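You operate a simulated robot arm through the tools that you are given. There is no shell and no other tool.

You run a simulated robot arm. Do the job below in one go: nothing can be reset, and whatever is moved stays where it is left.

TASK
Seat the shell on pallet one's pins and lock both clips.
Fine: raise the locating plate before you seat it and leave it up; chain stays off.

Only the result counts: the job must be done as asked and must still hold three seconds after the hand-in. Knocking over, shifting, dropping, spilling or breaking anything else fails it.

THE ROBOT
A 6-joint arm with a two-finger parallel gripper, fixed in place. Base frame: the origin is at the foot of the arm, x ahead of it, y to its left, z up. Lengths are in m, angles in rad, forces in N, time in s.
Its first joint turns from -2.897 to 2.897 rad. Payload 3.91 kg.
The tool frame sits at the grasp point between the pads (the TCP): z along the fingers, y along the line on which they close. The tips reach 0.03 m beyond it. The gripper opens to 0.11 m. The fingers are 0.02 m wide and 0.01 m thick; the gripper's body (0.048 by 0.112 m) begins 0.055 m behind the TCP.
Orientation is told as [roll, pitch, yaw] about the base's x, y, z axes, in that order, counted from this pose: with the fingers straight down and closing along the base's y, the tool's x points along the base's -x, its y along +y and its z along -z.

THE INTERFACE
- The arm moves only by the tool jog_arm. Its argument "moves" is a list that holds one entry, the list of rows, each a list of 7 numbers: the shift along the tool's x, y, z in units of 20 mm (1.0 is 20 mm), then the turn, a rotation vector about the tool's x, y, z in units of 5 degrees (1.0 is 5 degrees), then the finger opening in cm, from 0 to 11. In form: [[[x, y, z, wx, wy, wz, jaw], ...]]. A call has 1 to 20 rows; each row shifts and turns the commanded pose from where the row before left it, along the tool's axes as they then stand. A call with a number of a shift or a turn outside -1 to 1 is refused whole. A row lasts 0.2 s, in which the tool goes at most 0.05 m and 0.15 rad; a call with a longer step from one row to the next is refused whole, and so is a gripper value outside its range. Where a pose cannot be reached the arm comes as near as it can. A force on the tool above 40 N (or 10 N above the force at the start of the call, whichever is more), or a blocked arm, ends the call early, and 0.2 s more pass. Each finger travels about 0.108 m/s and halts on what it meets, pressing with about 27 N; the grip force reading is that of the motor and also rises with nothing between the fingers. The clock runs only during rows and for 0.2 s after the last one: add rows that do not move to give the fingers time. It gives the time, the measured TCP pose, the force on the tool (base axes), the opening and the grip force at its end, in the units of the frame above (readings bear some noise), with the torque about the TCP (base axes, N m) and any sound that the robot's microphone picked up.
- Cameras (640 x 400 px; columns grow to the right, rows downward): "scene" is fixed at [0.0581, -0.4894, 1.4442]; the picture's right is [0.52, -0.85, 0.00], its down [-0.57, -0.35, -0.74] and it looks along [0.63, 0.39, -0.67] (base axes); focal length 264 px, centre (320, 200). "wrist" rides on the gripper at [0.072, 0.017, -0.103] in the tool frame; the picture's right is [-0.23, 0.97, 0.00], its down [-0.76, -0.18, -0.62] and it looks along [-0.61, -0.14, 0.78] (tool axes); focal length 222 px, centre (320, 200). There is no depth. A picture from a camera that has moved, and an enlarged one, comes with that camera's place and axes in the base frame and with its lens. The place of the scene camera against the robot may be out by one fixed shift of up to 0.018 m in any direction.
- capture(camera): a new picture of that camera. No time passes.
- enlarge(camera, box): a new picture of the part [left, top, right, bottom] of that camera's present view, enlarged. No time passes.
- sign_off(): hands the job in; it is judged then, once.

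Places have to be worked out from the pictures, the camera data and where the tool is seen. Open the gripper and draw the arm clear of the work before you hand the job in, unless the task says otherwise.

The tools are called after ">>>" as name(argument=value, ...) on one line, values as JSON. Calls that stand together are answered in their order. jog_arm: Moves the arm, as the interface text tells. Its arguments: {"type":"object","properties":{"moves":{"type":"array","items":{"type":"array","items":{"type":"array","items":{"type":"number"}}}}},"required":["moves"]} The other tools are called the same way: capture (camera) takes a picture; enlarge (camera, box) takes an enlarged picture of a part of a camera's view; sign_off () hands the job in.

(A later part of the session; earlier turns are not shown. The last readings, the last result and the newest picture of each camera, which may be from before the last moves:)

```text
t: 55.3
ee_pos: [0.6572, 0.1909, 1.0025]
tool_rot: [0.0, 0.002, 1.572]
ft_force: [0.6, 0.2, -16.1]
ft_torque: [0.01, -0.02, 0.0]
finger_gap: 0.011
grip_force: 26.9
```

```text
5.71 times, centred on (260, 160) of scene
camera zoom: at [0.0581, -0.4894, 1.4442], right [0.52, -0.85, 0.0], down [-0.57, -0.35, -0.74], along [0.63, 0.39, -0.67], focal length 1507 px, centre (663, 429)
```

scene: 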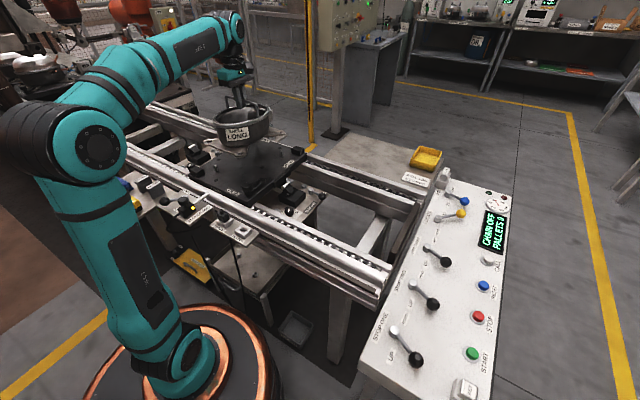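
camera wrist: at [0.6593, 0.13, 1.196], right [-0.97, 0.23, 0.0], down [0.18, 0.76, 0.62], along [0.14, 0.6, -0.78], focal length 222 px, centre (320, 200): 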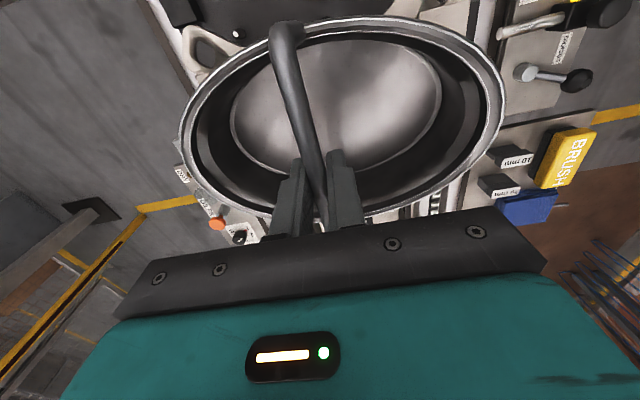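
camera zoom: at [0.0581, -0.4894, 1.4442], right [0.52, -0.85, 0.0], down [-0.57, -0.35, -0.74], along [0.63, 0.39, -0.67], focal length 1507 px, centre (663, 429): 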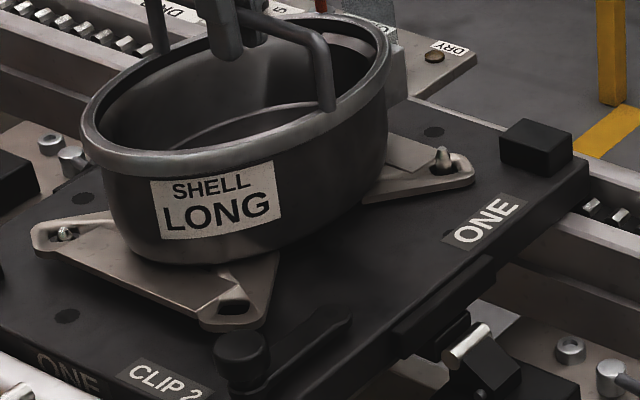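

>>> jog_arm(moves=[[[0, 0, 0.1, 0, 0, 0, 0], [0, 0, 0.1, 0, 0, 0, 0], [0, 0, 0, 0, 0, 0, 0]]])

>>> enlarge(camera="wrist", box=[160, 0, 320, 100])

>>> enlarge(camera="scene", box=[210, 125, 310, 195])

```text
t: 56.1
ee_pos: [0.6571, 0.1909, 0.9981]
tool_rot: [0.001, 0.003, 1.573]
ft_force: [-0.4, 0.8, -15.4]
ft_torque: [0.03, -0.02, 0.01]
finger_gap: 0.0108
grip_force: 26.8
```

```text
4.00 times, centred on (240, 50) of wrist
camera zoom: at [0.6418, 0.1197, 1.1023], right [-0.97, 0.23, 0.0], down [0.18, 0.76, 0.62], along [0.14, 0.6, -0.78], focal length 888 px, centre (640, 800)
```

zoom: 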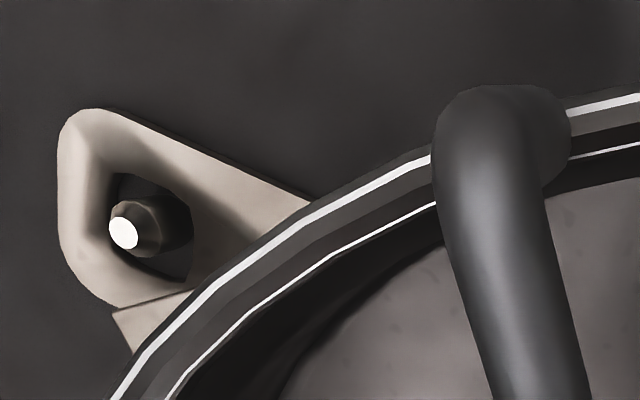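

```text
5.71 times, centred on (260, 160) of scene
camera zoom: at [0.0581, -0.4894, 1.4442], right [0.52, -0.85, 0.0], down [-0.57, -0.35, -0.74], along [0.63, 0.39, -0.67], focal length 1507 px, centre (663, 429)
```

zoom: 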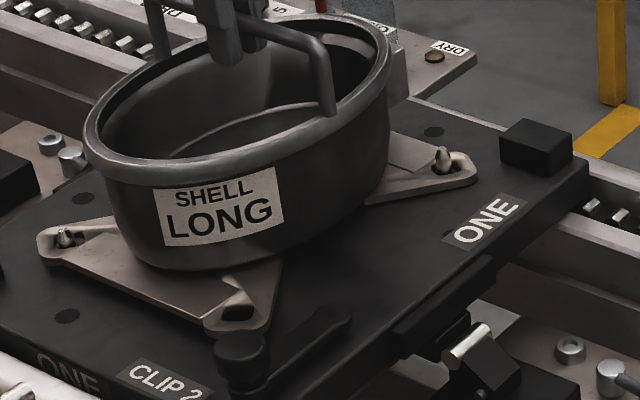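

The far ear has touched down and the shell is levelling, which moves it toward +x relative to the pins. I follow with a 5 mm shift in -x, then keep lowering with a matching -x motion.

>>> jog_arm(moves=[[[0, 0.13, 0, 0, 0, 0, 0], [0, 0.12, 0, 0, 0, 0, 0], [0, 0.1, 0.1, 0, 0, 0, 0], [0, 0, 0, 0, 0, 0, 0]]])

>>> enlarge(camera="wrist", box=[160, 0, 320, 100])

>>> enlarge(camera="scene", box=[210, 125, 310, 195])

```text
t: 57.1
ee_pos: [0.6508, 0.1886, 0.9963]
tool_rot: [0.002, 0.004, 1.572]
ft_force: [-0.3, 0.5, -13.6]
ft_torque: [0.09, -0.03, 0.04]
finger_gap: 0.0106
grip_force: 27.0
```

```text
4.00 times, centred on (240, 50) of wrist
camera zoom: at [0.6355, 0.1186, 1.1002], right [-0.97, 0.23, 0.0], down [0.18, 0.76, 0.62], along [0.14, 0.6, -0.78], focal length 888 px, centre (640, 800)
```

zoom: 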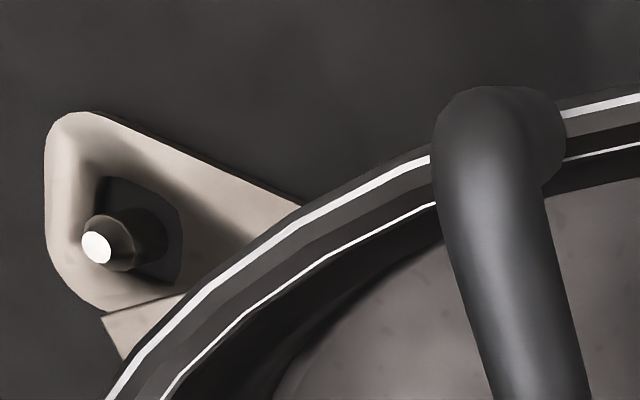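

```text
5.71 times, centred on (260, 160) of scene
camera zoom: at [0.0581, -0.4894, 1.4442], right [0.52, -0.85, 0.0], down [-0.57, -0.35, -0.74], along [0.63, 0.39, -0.67], focal length 1507 px, centre (663, 429)
```

zoom: 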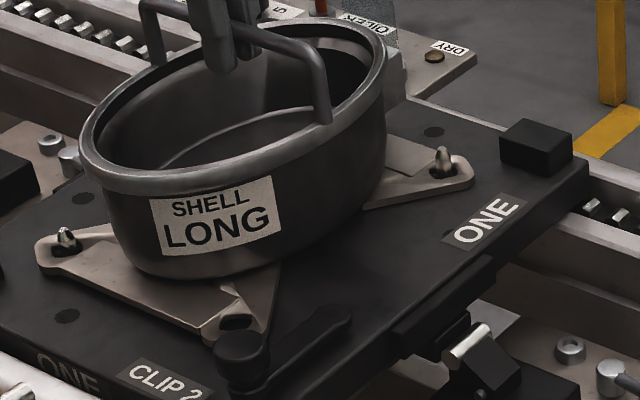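

The load reading is dropping and both pins are well inside the holes. I continue lowering with the same small -x follow.

>>> jog_arm(moves=[[[0, 0.08, 0.1, 0, 0, 0, 0], [0, 0.08, 0.1, 0, 0, 0, 0], [0, 0, 0, 0, 0, 0, 0]]])

>>> enlarge(camera="wrist", box=[160, 0, 320, 100])

>>> enlarge(camera="scene", box=[210, 125, 310, 195])

```text
t: 57.9
ee_pos: [0.6478, 0.1904, 0.9941]
tool_rot: [0.0, 0.002, 1.571]
ft_force: [9.2, 0.7, 11.5]
ft_torque: [-0.58, -0.08, 0.04]
finger_gap: 0.0108
grip_force: 27.0
```

```text
4.00 times, centred on (240, 50) of wrist
camera zoom: at [0.6318, 0.1187, 1.0976], right [-0.97, 0.23, 0.0], down [0.18, 0.76, 0.62], along [0.14, 0.61, -0.78], focal length 888 px, centre (640, 800)
```

zoom: 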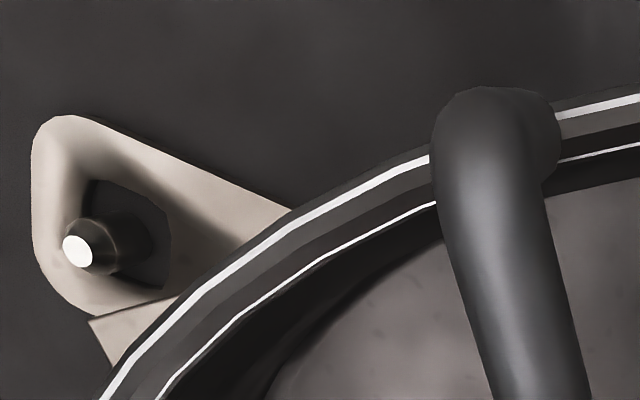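

```text
5.71 times, centred on (260, 160) of scene
camera zoom: at [0.0581, -0.4894, 1.4442], right [0.52, -0.85, 0.0], down [-0.57, -0.35, -0.74], along [0.63, 0.39, -0.67], focal length 1507 px, centre (663, 429)
```

zoom: 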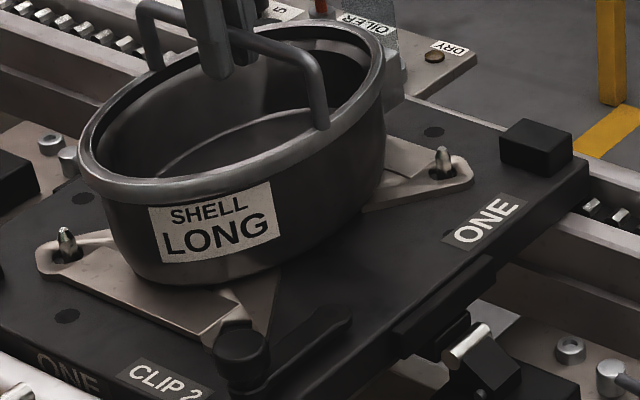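

The reading now shows an upward reaction of 11 N and +9 N in x, so the shell is down on the pallet and lightly pressing a pin. I back off 1.5 mm in x and z to relax it, and look at the seating.

>>> jog_arm(moves=[[[0, -0.08, -0.06, 0, 0, 0, 0], [0, 0, 0, 0, 0, 0, 0]]])

>>> enlarge(camera="scene", box=[210, 140, 260, 190])

>>> enlarge(camera="scene", box=[260, 130, 310, 180])

>>> capture(camera="wrist")

```text
t: 58.5
ee_pos: [0.6486, 0.1904, 0.9946]
tool_rot: [0.002, 0.003, 1.572]
ft_force: [-5.2, 1.0, -1.9]
ft_torque: [0.22, 0.01, 0.12]
finger_gap: 0.0108
grip_force: 27.4
```

```text
8.00 times, centred on (235, 165) of scene
camera zoom: at [0.0581, -0.4894, 1.4442], right [0.52, -0.85, 0.0], down [-0.57, -0.35, -0.74], along [0.63, 0.39, -0.67], focal length 2110 px, centre (1000, 480)
```

zoom: 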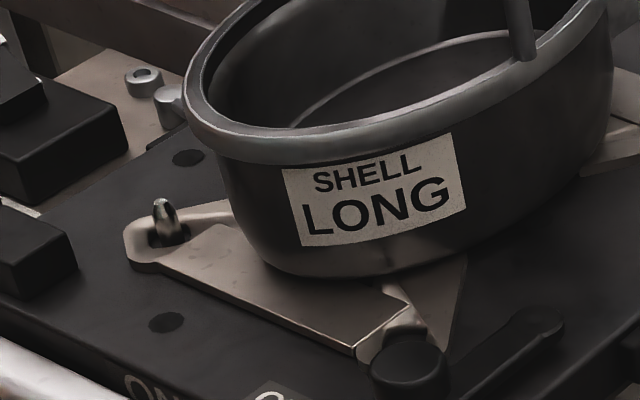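

```text
8.00 times, centred on (285, 155) of scene
camera zoom: at [0.0581, -0.4894, 1.4442], right [0.52, -0.85, 0.0], down [-0.57, -0.35, -0.74], along [0.63, 0.39, -0.67], focal length 2110 px, centre (600, 560)
```

zoom: 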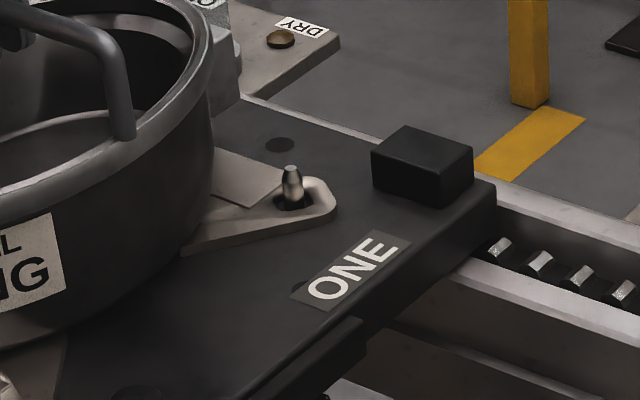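

```text
taken
camera wrist: at [0.6334, 0.1188, 1.0977], right [-0.97, 0.23, 0.0], down [0.18, 0.76, 0.62], along [0.14, 0.6, -0.78], focal length 222 px, centre (320, 200)
```

wrist: 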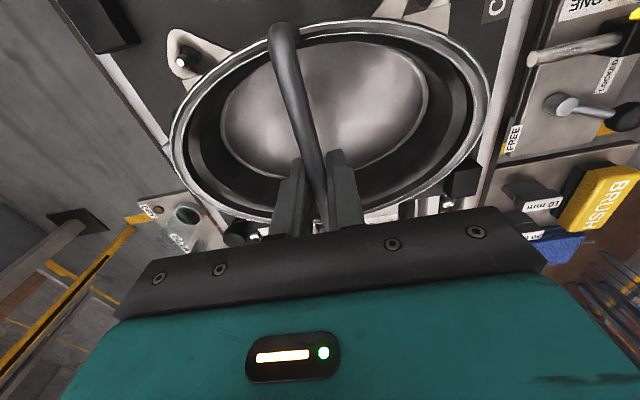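

Both pins stand up through their holes and the weight is off the gripper. I move back 0.5 mm in x, open the fingers, and lift straight up and away.

>>> jog_arm(moves=[[[0, 0.02, 0.03, 0, 0, 0, 0], [0, 0, 0, 0, 0, 0, 2], [0, 0, 0, 0, 0, 0, 4], [0, 0, 0, 0, 0, 0, 5], [0, 0, 0, 0, 0, 0, 5]]])

>>> jog_arm(moves=[[[0, 0, -0.5, 0, 0, 0, 5], [0, 0, -1, 0, 0, 0, 5], [0, 0, -1, 0, 0, 0, 5], [0, 0, -1, 0, 0, 0, 5], [0, 0, -1, 0, 0, 0, 5], [0, 0, -1, 0, 0, 0, 5], [0, 0, -1, 0, 0, 0, 5], [0, 0, 0, 0, 0, 0, 3]]])

>>> enlarge(camera="scene", box=[210, 125, 310, 195])

>>> capture(camera="wrist")

```text
t: 59.7
ee_pos: [0.6485, 0.1894, 0.9942]
tool_rot: [0.002, 0.002, 1.574]
ft_force: [-0.6, 0.0, -0.3]
ft_torque: [0.01, 0.02, -0.03]
finger_gap: 0.0502
grip_force: 0.0
```

```text
t: 61.5
ee_pos: [0.6479, 0.1869, 1.1213]
tool_rot: [0.001, 0.001, 1.573]
ft_force: [-0.5, 0.8, -0.4]
ft_torque: [0.03, -0.01, -0.01]
finger_gap: 0.0301
grip_force: 0.0
```

```text
5.71 times, centred on (260, 160) of scene
camera zoom: at [0.0581, -0.4894, 1.4442], right [0.52, -0.85, 0.0], down [-0.57, -0.35, -0.74], along [0.63, 0.39, -0.67], focal length 1507 px, centre (663, 429)
```

zoom: 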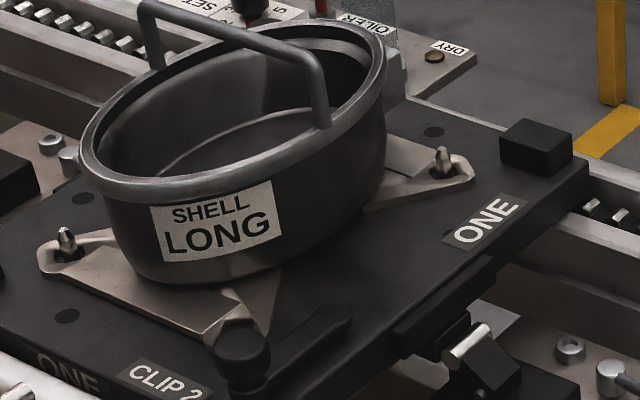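

```text
taken
camera wrist: at [0.6328, 0.1167, 1.2254], right [-0.97, 0.23, 0.0], down [0.18, 0.76, 0.62], along [0.14, 0.6, -0.78], focal length 222 px, centre (320, 200)
```

wrist: 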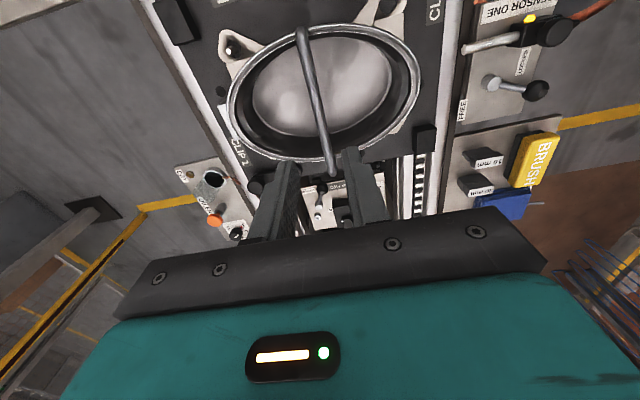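

The shell sits on both pins. Now the clips: I zoom on both to see their geometry.

>>> enlarge(camera="wrist", box=[180, 0, 460, 220])

>>> enlarge(camera="scene", box=[225, 165, 285, 210])

>>> enlarge(camera="scene", box=[225, 110, 285, 155])

```text
1.82 times, centred on (320, 110) of wrist
camera zoom: at [0.6328, 0.1167, 1.2254], right [-0.97, 0.23, 0.0], down [0.18, 0.76, 0.62], along [0.14, 0.6, -0.78], focal length 404 px, centre (320, 364)
```

zoom: 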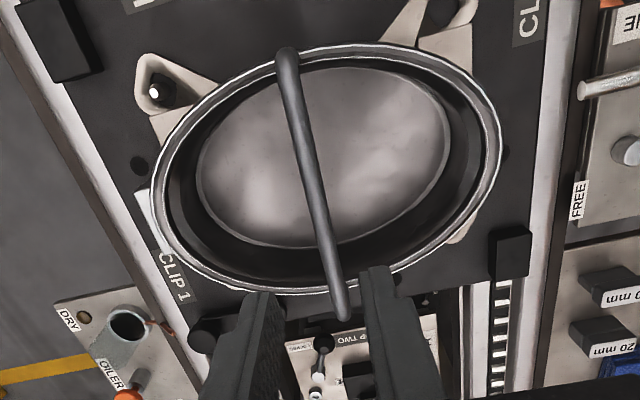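

```text
8.89 times, centred on (255, 188) of scene
camera zoom: at [0.0581, -0.4894, 1.4442], right [0.52, -0.85, 0.0], down [-0.57, -0.35, -0.74], along [0.63, 0.39, -0.67], focal length 2344 px, centre (898, 311)
```

zoom: 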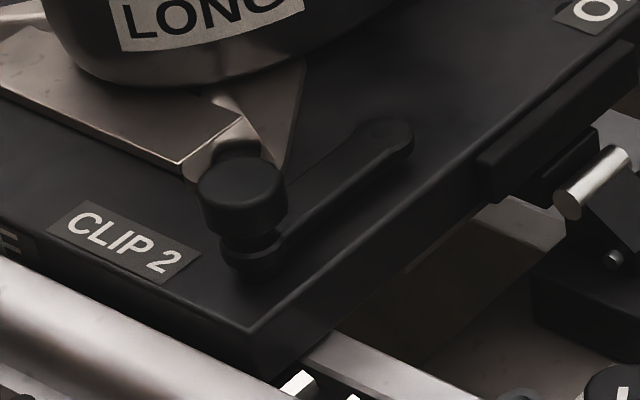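

```text
8.89 times, centred on (255, 132) of scene
camera zoom: at [0.0581, -0.4894, 1.4442], right [0.52, -0.85, 0.0], down [-0.57, -0.35, -0.74], along [0.63, 0.39, -0.67], focal length 2344 px, centre (898, 800)
```

zoom: 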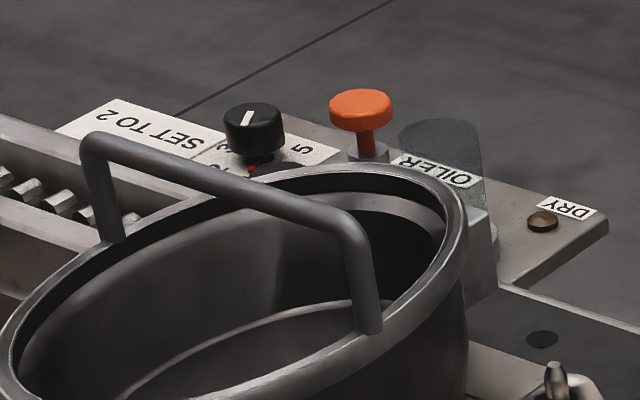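

I need a nearer look at clip 2 to tell which end pivots. I move off in -y past the shell, then lower the camera beside it.

>>> jog_arm(moves=[[[0.8, 0.14, 0, 0, 0, 0, 2], [1, 0.14, 0, 0, 0, 0, 0], [1, 0.14, 0, 0, 0, 0, 0], [1, 0.14, 0, 0, 0, 0, 0], [1, 0.14, 0, 0, 0, 0, 0], [1, 0.14, 0, 0, 0, 0, 0], [1, 0.14, 0, 0, 0, 0, 0], [1, 0.14, 0, 0, 0, 0, 0], [0, 0.14, 1, 0, 0, 0, 0], [0, 0.14, 1, 0, 0, 0, 0], [0, 0, 1, 0, 0, 0, 0], [0, 0, 1, 0, 0, 0, 0], [0, 0, 1, 0, 0, 0, 0]]])

>>> capture(camera="wrist")

>>> enlarge(camera="wrist", box=[330, 60, 530, 200])

>>> enlarge(camera="scene", box=[200, 105, 300, 185])

```text
t: 64.3
ee_pos: [0.6215, 0.0346, 1.0221]
tool_rot: [0.001, 0.0, 1.573]
ft_force: [-0.5, 0.0, -0.3]
ft_torque: [-0.01, 0.01, 0.0]
finger_gap: 0.0
grip_force: 27.1
```

```text
taken
camera wrist: at [0.6056, -0.0363, 1.1255], right [-0.97, 0.23, 0.0], down [0.18, 0.76, 0.62], along [0.14, 0.61, -0.78], focal length 222 px, centre (320, 200)
```

wrist: 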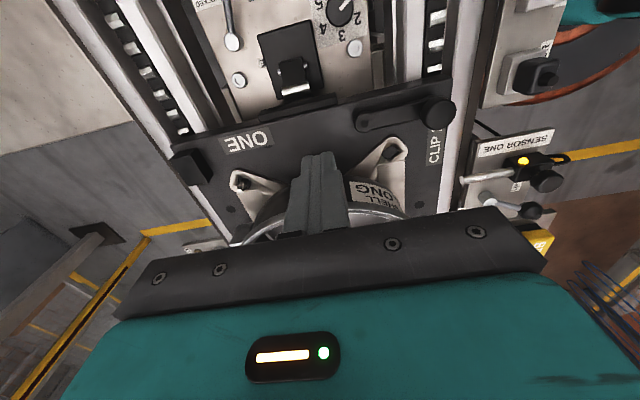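

```text
2.86 times, centred on (430, 130) of wrist
camera zoom: at [0.6056, -0.0363, 1.1255], right [-0.97, 0.23, 0.0], down [0.18, 0.76, 0.62], along [0.14, 0.61, -0.78], focal length 635 px, centre (6, 400)
```

zoom: 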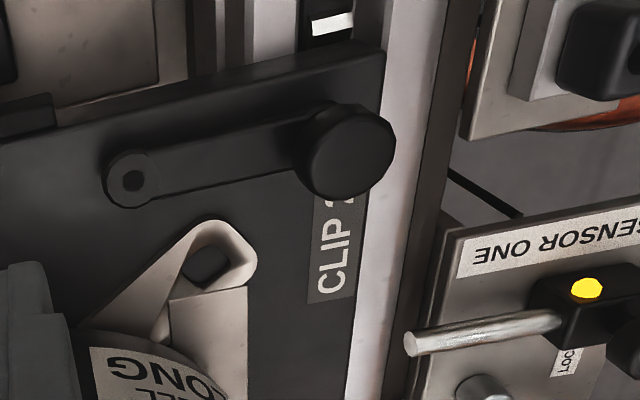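

```text
5.00 times, centred on (250, 145) of scene
camera zoom: at [0.0581, -0.4894, 1.4442], right [0.52, -0.85, 0.0], down [-0.57, -0.35, -0.74], along [0.63, 0.39, -0.67], focal length 1318 px, centre (670, 475)
```

zoom: 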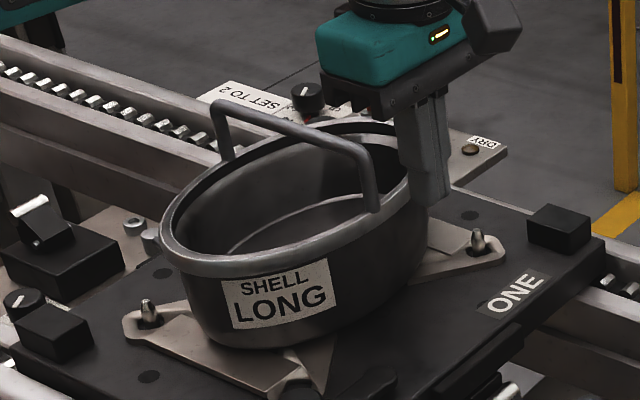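

Clip 2's small end with the bolt is at about (0.576, 0.064), its knob (35 mm wide) at (0.505, 0.060), and the near ear at (0.548, 0.111). The bolt end is probably the pivot. I go to the -y side of the knob at knob height to push it toward +y and test that.

>>> jog_arm(moves=[[[0.14, 0.97, 0, 0, 0, 0, 0], [0.14, 0.97, 0, 0, 0, 0, 0], [0.14, 0.97, 0, 0, 0, 0, 0], [0.14, 0.97, 0, 0, 0, 0, 0], [0.14, 0.97, 0, 0, 0, 0, 0], [0.14, 0.97, 0, 0, 0, 0, 0], [0, 0, 1, 0, 0, 0, 0], [0, 0, 1, 0, 0, 0, 0], [0, 0, 1, 0, 0, 0, 0]]])

>>> capture(camera="wrist")

>>> enlarge(camera="scene", box=[210, 140, 300, 220])

```text
t: 66.3
ee_pos: [0.5042, 0.017, 0.9652]
tool_rot: [0.001, 0.001, 1.571]
ft_force: [0.3, -0.1, -0.2]
ft_torque: [0.01, -0.02, 0.0]
finger_gap: 0.0001
grip_force: 26.9
```

```text
taken
camera wrist: at [0.4887, -0.0536, 1.0679], right [-0.97, 0.23, 0.0], down [0.18, 0.76, 0.62], along [0.14, 0.61, -0.78], focal length 222 px, centre (320, 200)
```

wrist: 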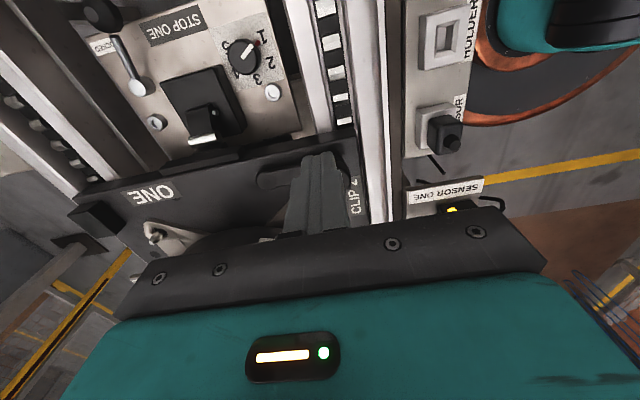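

```text
5.00 times, centred on (255, 180) of scene
camera zoom: at [0.0581, -0.4894, 1.4442], right [0.52, -0.85, 0.0], down [-0.57, -0.35, -0.74], along [0.63, 0.39, -0.67], focal length 1318 px, centre (645, 300)
```

zoom: 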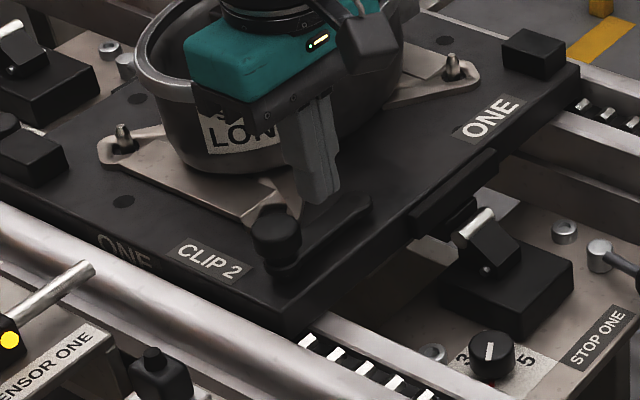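

The fingers are in front of the knob's -y side and still above it. I lower 5 cm so the tips are about 2 cm over the pallet surface, at knob height.

>>> jog_arm(moves=[[[0, 0, 0.9, 0, 0, 0, 0], [0, 0, 0.9, 0, 0, 0, 0], [0, 0, 0.8, 0, 0, 0, 0]]])

>>> capture(camera="wrist")

>>> enlarge(camera="scene", box=[220, 150, 290, 210])

```text
t: 67.1
ee_pos: [0.5023, 0.0179, 0.9121]
tool_rot: [0.001, 0.002, 1.572]
ft_force: [0.0, -0.6, 0.7]
ft_torque: [-0.01, 0.02, 0.0]
finger_gap: 0.0
grip_force: 27.1
```

```text
taken
camera wrist: at [0.4866, -0.0531, 1.0164], right [-0.97, 0.23, 0.0], down [0.18, 0.76, 0.62], along [0.14, 0.61, -0.78], focal length 222 px, centre (320, 200)
```

wrist: 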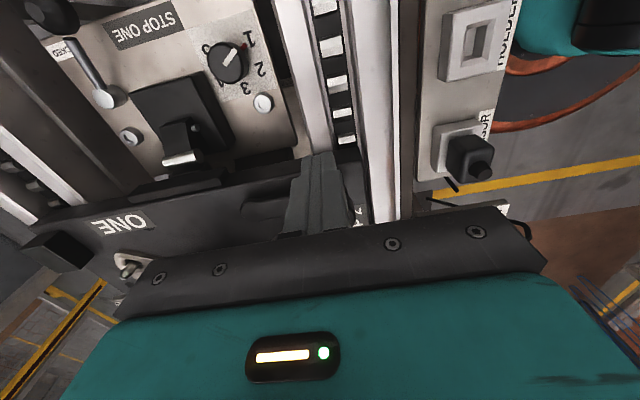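

```text
6.67 times, centred on (255, 180) of scene
camera zoom: at [0.0581, -0.4894, 1.4442], right [0.52, -0.85, 0.0], down [-0.57, -0.35, -0.74], along [0.63, 0.39, -0.67], focal length 1758 px, centre (753, 333)
```

zoom: 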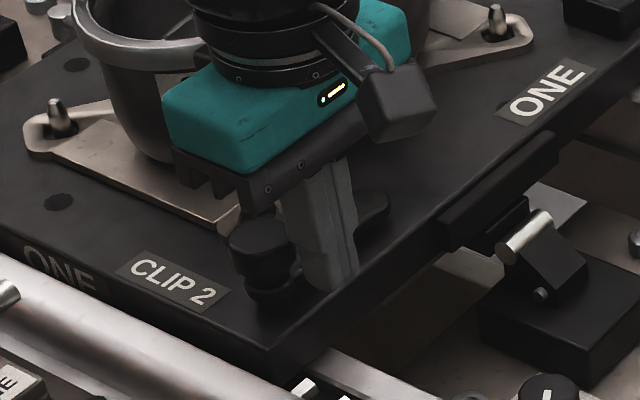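

The fingers stand beside the knob at the right height. I push toward +y in 5–6 mm steps.

>>> jog_arm(moves=[[[-0.3, 0, 0, 0, 0, 0, 0], [-0.3, 0, 0, 0, 0, 0, 0], [-0.3, 0, 0, 0, 0, 0, 0], [-0.3, 0, 0, 0, 0, 0, 0], [-0.3, 0, 0, 0, 0, 0, 0], [-0.3, 0, 0, 0, 0, 0, 0]]])

>>> enlarge(camera="scene", box=[220, 150, 290, 210])

>>> capture(camera="wrist")

```text
t: 68.3
ee_pos: [0.5044, 0.0404, 0.9117]
tool_rot: [0.001, 0.009, 1.568]
ft_force: [7.7, -49.5, -0.1]
ft_torque: [-1.12, 0.03, 0.06]
finger_gap: 0.0
grip_force: 27.0
stopped in row 5: the force on the tool passed its limit at 54 N (the readings are from after the stop); the commanded pose is now the measured one
```

```text
6.67 times, centred on (255, 180) of scene
camera zoom: at [0.0581, -0.4894, 1.4442], right [0.52, -0.85, 0.0], down [-0.57, -0.35, -0.74], along [0.63, 0.39, -0.67], focal length 1758 px, centre (753, 333)
```

zoom: 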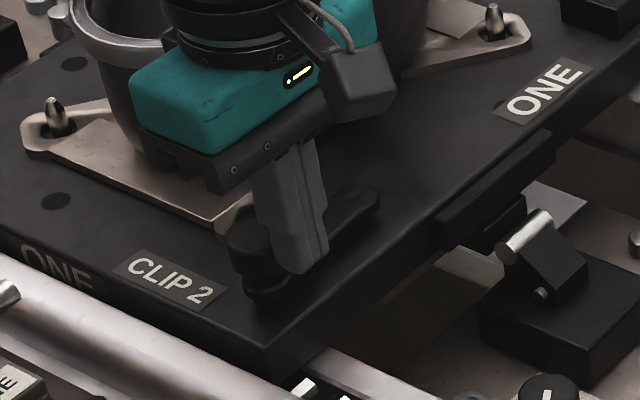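

```text
taken
camera wrist: at [0.4893, -0.0303, 1.0165], right [-0.97, 0.23, 0.0], down [0.18, 0.77, 0.62], along [0.14, 0.6, -0.79], focal length 222 px, centre (320, 200)
```

wrist: 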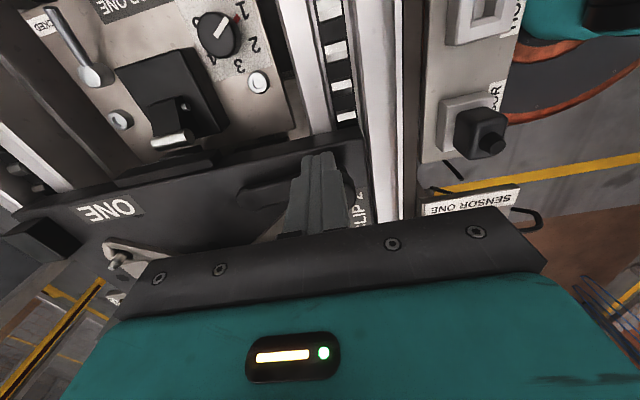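

The knob didn't swing: force rose to 54 N, and the pallet seems to have given by a millimetre or two. So the knob end is the pivot. I back off at once and check whether the pallet returned.

>>> jog_arm(moves=[[[0.5, 0, 0, 0, 0, 0, 0], [0.5, 0, 0, 0, 0, 0, 0], [0, 0, -1, 0, 0, 0, 0], [0, 0, -1, 0, 0, 0, 0]]])

>>> enlarge(camera="scene", box=[220, 150, 290, 210])

>>> enlarge(camera="scene", box=[220, 130, 310, 205])

```text
t: 69.3
ee_pos: [0.5039, 0.0242, 0.9516]
tool_rot: [0.002, 0.006, 1.569]
ft_force: [0.2, 0.8, 0.1]
ft_torque: [0.0, -0.01, -0.01]
finger_gap: 0.0
grip_force: 26.5
```

```text
6.67 times, centred on (255, 180) of scene
camera zoom: at [0.0581, -0.4894, 1.4442], right [0.52, -0.85, 0.0], down [-0.57, -0.35, -0.74], along [0.63, 0.39, -0.67], focal length 1758 px, centre (753, 333)
```

zoom: 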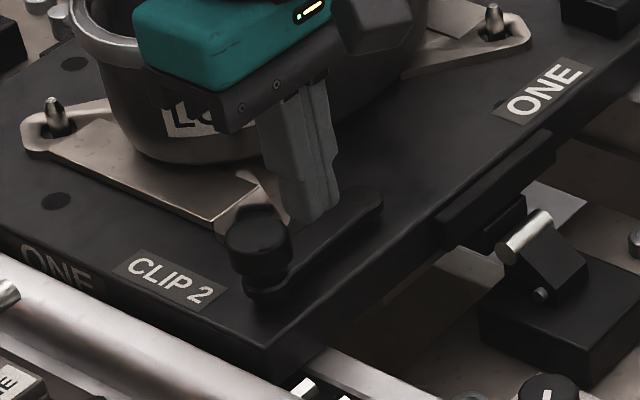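

```text
5.33 times, centred on (265, 168) of scene
camera zoom: at [0.0581, -0.4894, 1.4442], right [0.52, -0.85, 0.0], down [-0.57, -0.35, -0.74], along [0.63, 0.39, -0.67], focal length 1406 px, centre (613, 373)
```

zoom: 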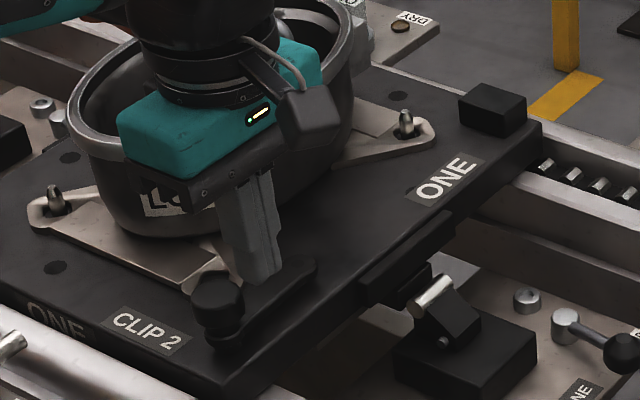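

The pallet stayed about 2 mm toward +y; I'll see to that later. The knob end is the pivot, so the clip has to be turned by the knob, which also puts no side load on the pallet. I raise and move so the camera looks straight down on the knob to fix its centre.

>>> jog_arm(moves=[[[0, 0, -1, 0, 0, 0, 0], [0, 0, -1, 0, 0, 0, 0], [0, 0, -1, 0, 0, 0, 0], [0, 0, -1, 0, 0, 0, 0], [0, 0, -1, 0, 0, 0, 0], [0, 0, -1, 0, 0, 0, 0], [-1, -0.26, 0, 0, 0, 0, 0], [-1, -0.26, 0, 0, 0, 0, 0], [-1, -0.26, 0, 0, 0, 0, 0], [-1, -0.26, 0, 0, 0, 0, 0], [-1, -0.26, 0, 0, 0, 0, 0]]])

>>> capture(camera="wrist")

>>> enlarge(camera="wrist", box=[220, 0, 420, 120])

```text
t: 71.7
ee_pos: [0.5301, 0.1263, 1.0721]
tool_rot: [0.001, 0.007, 1.569]
ft_force: [0.8, 0.0, -1.1]
ft_torque: [-0.02, 0.02, 0.03]
finger_gap: 0.0
grip_force: 27.0
```

```text
taken
camera wrist: at [0.515, 0.0556, 1.1756], right [-0.97, 0.23, 0.0], down [0.18, 0.77, 0.62], along [0.14, 0.6, -0.79], focal length 222 px, centre (320, 200)
```

wrist: 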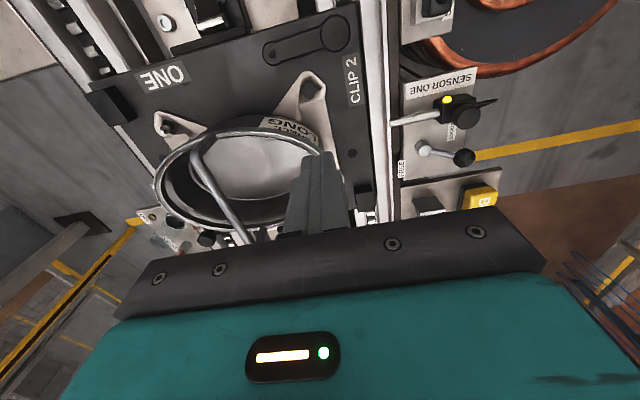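

```text
3.20 times, centred on (320, 60) of wrist
camera zoom: at [0.515, 0.0556, 1.1756], right [-0.97, 0.23, 0.0], down [0.18, 0.77, 0.62], along [0.14, 0.6, -0.79], focal length 711 px, centre (320, 648)
```

zoom: 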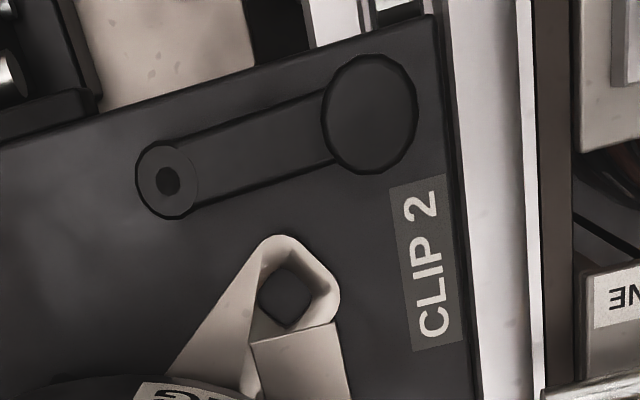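

Looking straight down, the knob's centre is at (0.5005, 0.066), its top is at z≈0.89 and it is about 29 mm wide; the clip's free end would reach the ear after about +50°. I centre over the knob, turn the gripper to yaw +30°, and open 5 cm.

>>> jog_arm(moves=[[[1, 0.5, 0, 0, 0, 0, 2], [1, 0.5, 0, 0, 0, 0, 4], [1.0, 0.48, 0, 0, 0, 0, 5], [0, 0, 0, 0, 0, 1, 5], [0, 0, 0, 0, 0, 1, 5], [0, 0, 0, 0, 0, 1, 5], [0, 0, 0, 0, 0, 1, 5], [0, 0, 0, 0, 0, 1, 5], [0, 0, 0, 0, 0, 1, 5], [0, 0, 0, 0, 0, 1, 5], [0, 0, 0, 0, 0, 1, 5], [0, 0, 0, 0, 0, 1, 5], [0, 0, 0, 0, 0, 1, 5], [0, 0, 0, 0, 0, 1, 5], [0, 0, 0, 0, 0, 1, 5], [0, 0, 1, 0, 0, 0, 5], [0, 0, 1, 0, 0, 0, 5], [0, 0, 1, 0, 0, 0, 5], [0, 0, 1, 0, 0, 0, 5]]])

>>> capture(camera="wrist")

>>> enlarge(camera="scene", box=[210, 130, 290, 200])

```text
t: 75.7
ee_pos: [0.5005, 0.0626, 0.9934]
tool_rot: [-0.006, 0.004, 0.525]
ft_force: [0.7, -0.2, 0.1]
ft_torque: [0.01, 0.01, 0.01]
finger_gap: 0.0502
grip_force: 0.1
```

```text
taken
camera wrist: at [0.43, 0.0425, 1.0967], right [-0.29, 0.96, -0.01], down [0.75, 0.23, 0.62], along [0.6, 0.18, -0.78], focal length 222 px, centre (320, 200)
```

wrist: 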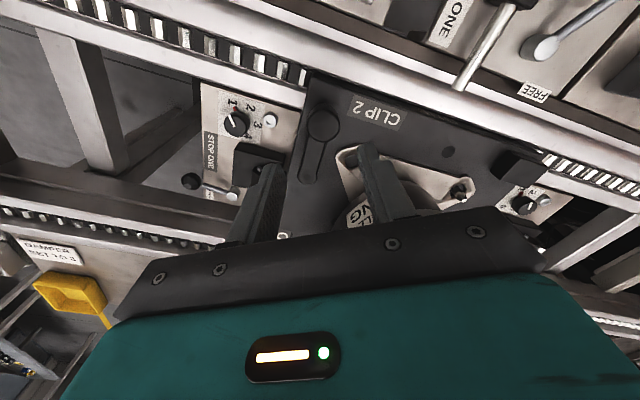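

```text
5.71 times, centred on (250, 165) of scene
camera zoom: at [0.0581, -0.4894, 1.4442], right [0.52, -0.85, 0.0], down [-0.57, -0.35, -0.74], along [0.63, 0.39, -0.67], focal length 1507 px, centre (720, 400)
```

zoom: 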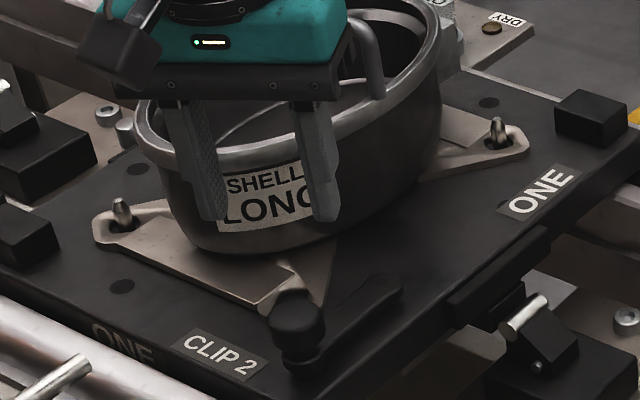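

The knob is within 3 mm of the finger centre, offset toward tool +y. I correct that and lower so the tips reach z≈0.873, beside the knob and just above the arm.

>>> jog_arm(moves=[[[0, 0.14, 0.8, 0, 0, 0, 5], [0, 0, 0.9, 0, 0, 0, 5], [0, 0, 0.9, 0, 0, 0, 5], [0, 0, 0.8, 0, 0, 0, 5], [0, 0, 0.8, 0, 0, 0, 5], [0, 0, 0.3, 0, 0, 0, 5]]])

>>> capture(camera="wrist")

>>> enlarge(camera="scene", box=[210, 140, 290, 210])

```text
t: 77.1
ee_pos: [0.5012, 0.0678, 0.9039]
tool_rot: [-0.005, 0.006, 0.524]
ft_force: [0.3, 0.0, -1.0]
ft_torque: [-0.02, 0.02, 0.01]
finger_gap: 0.0502
grip_force: 0.0
```

```text
taken
camera wrist: at [0.4314, 0.0469, 1.0073], right [-0.29, 0.96, -0.01], down [0.75, 0.23, 0.62], along [0.6, 0.18, -0.78], focal length 222 px, centre (320, 200)
```

wrist: 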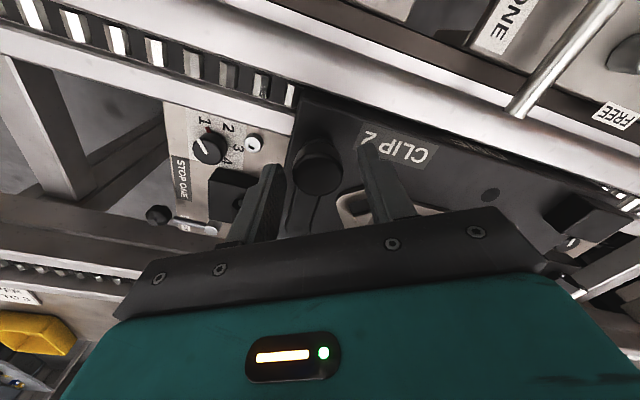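

```text
5.71 times, centred on (250, 175) of scene
camera zoom: at [0.0581, -0.4894, 1.4442], right [0.52, -0.85, 0.0], down [-0.57, -0.35, -0.74], along [0.63, 0.39, -0.67], focal length 1507 px, centre (720, 343)
```

zoom: 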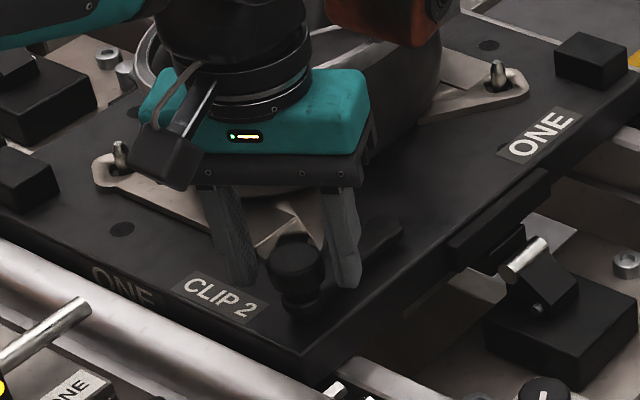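

>>> jog_arm(moves=[[[0, 0, 0.05, 0, 0, 0, 4], [0, 0, 0, 0, 0, 0, 3], [0, 0, 0, 0, 0, 0, 2], [0, 0, 0, 0, 0, 0, 2], [0, 0, 0, 0, 0, 0, 2]]])

>>> enlarge(camera="wrist", box=[240, 90, 440, 240])

```text
t: 78.3
ee_pos: [0.5022, 0.0669, 0.9015]
tool_rot: [-0.003, 0.003, 0.522]
ft_force: [7.2, -13.2, 2.7]
ft_torque: [0.26, 0.03, -0.01]
finger_gap: 0.0308
grip_force: 44.8
```

```text
2.67 times, centred on (340, 165) of wrist
camera zoom: at [0.4312, 0.0458, 1.0058], right [-0.29, 0.96, -0.01], down [0.75, 0.23, 0.62], along [0.6, 0.18, -0.78], focal length 592 px, centre (267, 293)
```

zoom: 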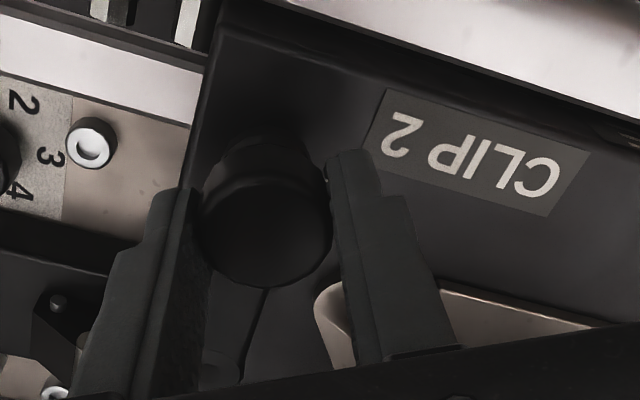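

The knob is gripped (31 mm), with a 15 N side force from slight off-centring. I relax that by 1.5 mm, then turn the gripper +15° as a trial and watch the clip arm.

>>> jog_arm(moves=[[[0, -0.05, 0, 0, 0, 0, 1], [0, -0.03, 0, 0, 0, 0, 1], [0, 0, 0, 0, 0, -0.5, 1], [0, 0, 0, 0, 0, -0.5, 1], [0, 0, 0, 0, 0, -0.5, 1], [0, 0, 0, 0, 0, -0.5, 1], [0, 0, 0, 0, 0, -0.5, 1], [0, 0, 0, 0, 0, -0.5, 1]]])

>>> capture(camera="wrist")

>>> enlarge(camera="scene", box=[220, 150, 290, 210])

```text
t: 80.1
ee_pos: [0.5001, 0.0633, 0.9007]
tool_rot: [-0.003, 0.006, 0.786]
ft_force: [5.6, 4.0, 17.4]
ft_torque: [-0.04, 0.48, -0.01]
finger_gap: 0.03
grip_force: 45.3
```

```text
taken
camera wrist: at [0.4383, 0.0265, 1.0047], right [-0.53, 0.85, -0.01], down [0.66, 0.42, 0.62], along [0.53, 0.32, -0.78], focal length 222 px, centre (320, 200)
```

wrist: 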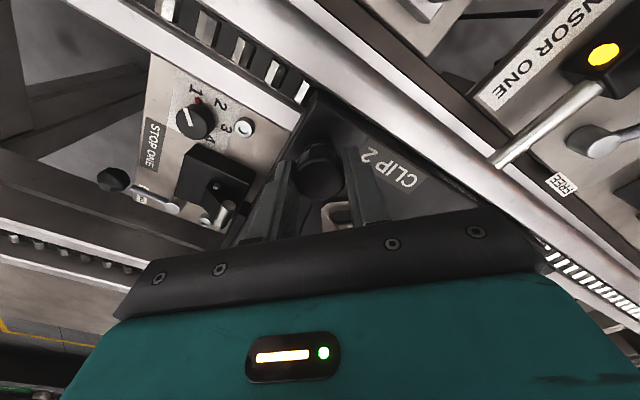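

```text
6.67 times, centred on (255, 180) of scene
camera zoom: at [0.0581, -0.4894, 1.4442], right [0.52, -0.85, 0.0], down [-0.57, -0.35, -0.74], along [0.63, 0.39, -0.67], focal length 1758 px, centre (753, 333)
```

zoom: 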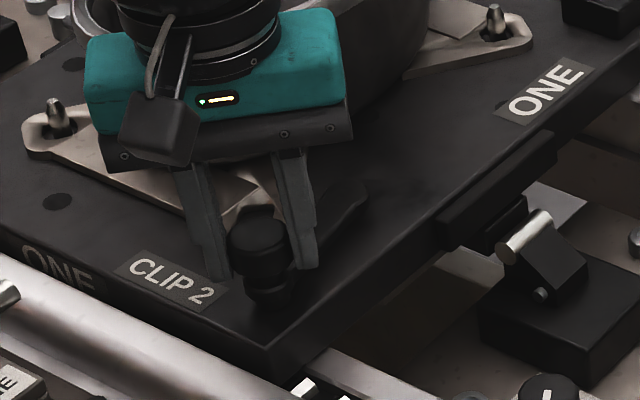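

>>> enlarge(camera="scene", box=[235, 165, 275, 195])

>>> enlarge(camera="wrist", box=[240, 90, 440, 240])

```text
13.33 times, centred on (255, 180) of scene
camera zoom: at [0.0581, -0.4894, 1.4442], right [0.52, -0.85, 0.0], down [-0.57, -0.35, -0.74], along [0.63, 0.39, -0.67], focal length 3516 px, centre (1187, 467)
```

zoom: 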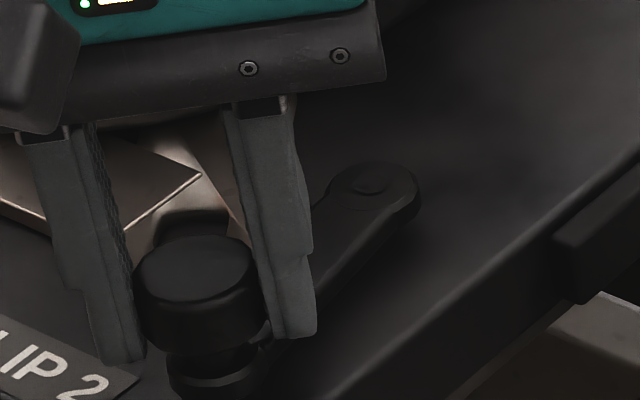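

```text
2.67 times, centred on (340, 165) of wrist
camera zoom: at [0.4383, 0.0265, 1.0047], right [-0.53, 0.85, -0.01], down [0.66, 0.42, 0.62], along [0.53, 0.32, -0.78], focal length 592 px, centre (267, 293)
```

zoom: 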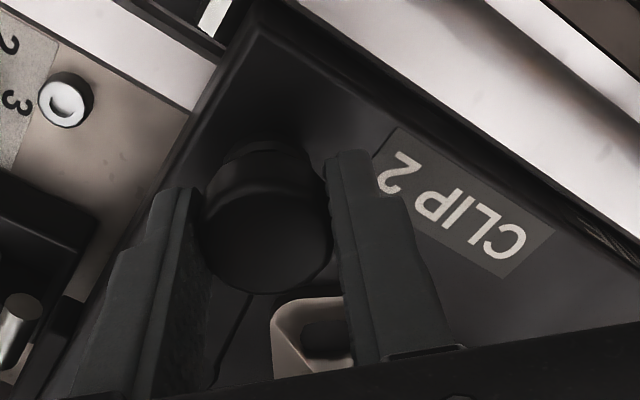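

The arm turns with the knob. I ease the tool up 1 mm, since there is 17 N upward on the tips, and turn another 25°.

>>> jog_arm(moves=[[[0, 0, -0.06, 0, 0, -0.5, 1], [0, 0, 0, 0, 0, -0.5, 1], [0, 0, 0, 0, 0, -0.5, 1], [0, 0, 0, 0, 0, -0.5, 1], [0, 0, 0, 0, 0, -0.5, 1], [0, 0, 0, 0, 0, -0.5, 1], [0, 0, 0, 0, 0, -0.5, 1], [0, 0, 0, 0, 0, -0.5, 1], [0, 0, 0, 0, 0, -0.5, 1], [0, 0, 0, 0, 0, -0.5, 1]]])

>>> enlarge(camera="scene", box=[235, 165, 275, 195])

>>> enlarge(camera="wrist", box=[240, 90, 440, 240])

>>> enlarge(camera="scene", box=[220, 150, 290, 210])

```text
t: 82.3
ee_pos: [0.4993, 0.0642, 0.9032]
tool_rot: [0.0, 0.007, 1.222]
ft_force: [-12.6, 0.1, -35.3]
ft_torque: [-0.01, 0.19, -0.02]
finger_gap: 0.0302
grip_force: 44.9
```

```text
13.33 times, centred on (255, 180) of scene
camera zoom: at [0.0581, -0.4894, 1.4442], right [0.52, -0.85, 0.0], down [-0.57, -0.35, -0.74], along [0.63, 0.39, -0.67], focal length 3516 px, centre (1187, 467)
```

zoom: 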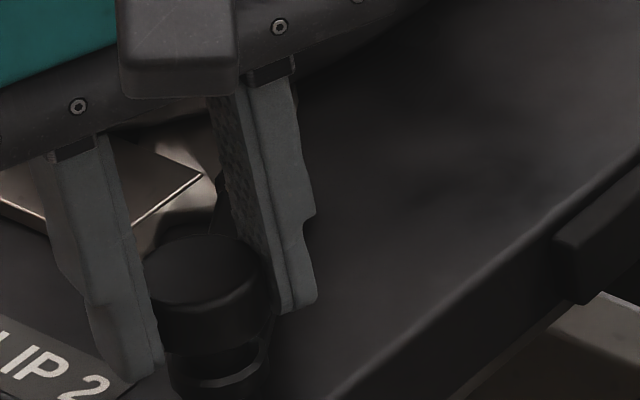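

```text
2.67 times, centred on (340, 165) of wrist
camera zoom: at [0.461, 0.0032, 1.0067], right [-0.84, 0.55, 0.0], down [0.43, 0.66, 0.62], along [0.34, 0.52, -0.79], focal length 592 px, centre (267, 293)
```

zoom: 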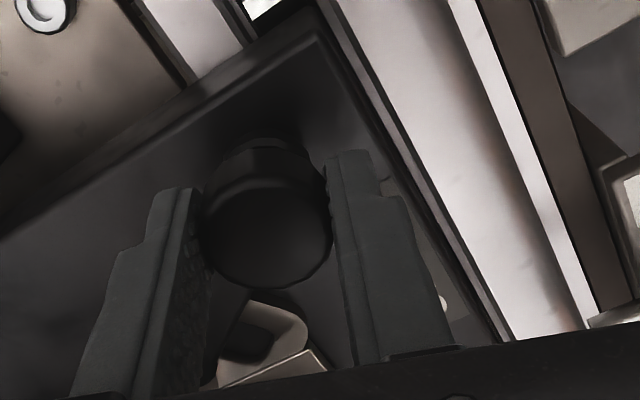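

```text
6.67 times, centred on (255, 180) of scene
camera zoom: at [0.0581, -0.4894, 1.4442], right [0.52, -0.85, 0.0], down [-0.57, -0.35, -0.74], along [0.63, 0.39, -0.67], focal length 1758 px, centre (753, 333)
```

zoom: 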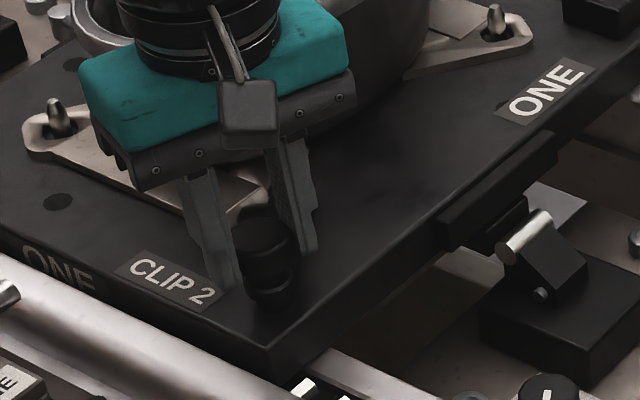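

The gripper now pulls up on the knob by 35 N, so my 1 mm lift was too much. I lower it back 1.3 mm, relax x, and then turn further in small steps.

>>> jog_arm(moves=[[[0, 0.03, 0.06, 0, 0, 0, 1], [0, 0, 0, 0, 0, 0, 1]]])

>>> jog_arm(moves=[[[0, 0, 0, 0, 0, -0.5, 1], [0, 0, 0, 0, 0, -0.5, 1], [0, 0, 0, 0, 0, 0, 1]]])

>>> enlarge(camera="wrist", box=[240, 90, 440, 240])

```text
t: 82.9
ee_pos: [0.5012, 0.0632, 0.9029]
tool_rot: [-0.005, 0.005, 1.222]
ft_force: [-5.9, -3.6, 7.6]
ft_torque: [-1.15, 0.91, -0.01]
finger_gap: 0.03
grip_force: 45.5
```

```text
t: 83.7
ee_pos: [0.4998, 0.0649, 0.9037]
tool_rot: [-0.003, 0.006, 1.31]
ft_force: [3.6, -3.7, 27.5]
ft_torque: [0.71, 0.0, -0.05]
finger_gap: 0.03
grip_force: 45.2
```

```text
2.67 times, centred on (340, 165) of wrist
camera zoom: at [0.4661, 0.0008, 1.0065], right [-0.88, 0.47, 0.0], down [0.37, 0.69, 0.62], along [0.29, 0.54, -0.78], focal length 592 px, centre (267, 293)
```

zoom: 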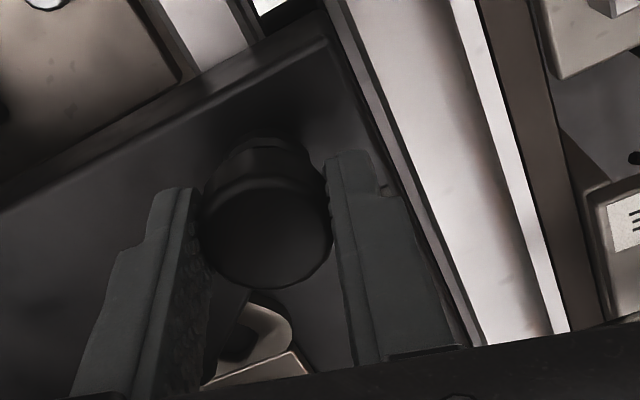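

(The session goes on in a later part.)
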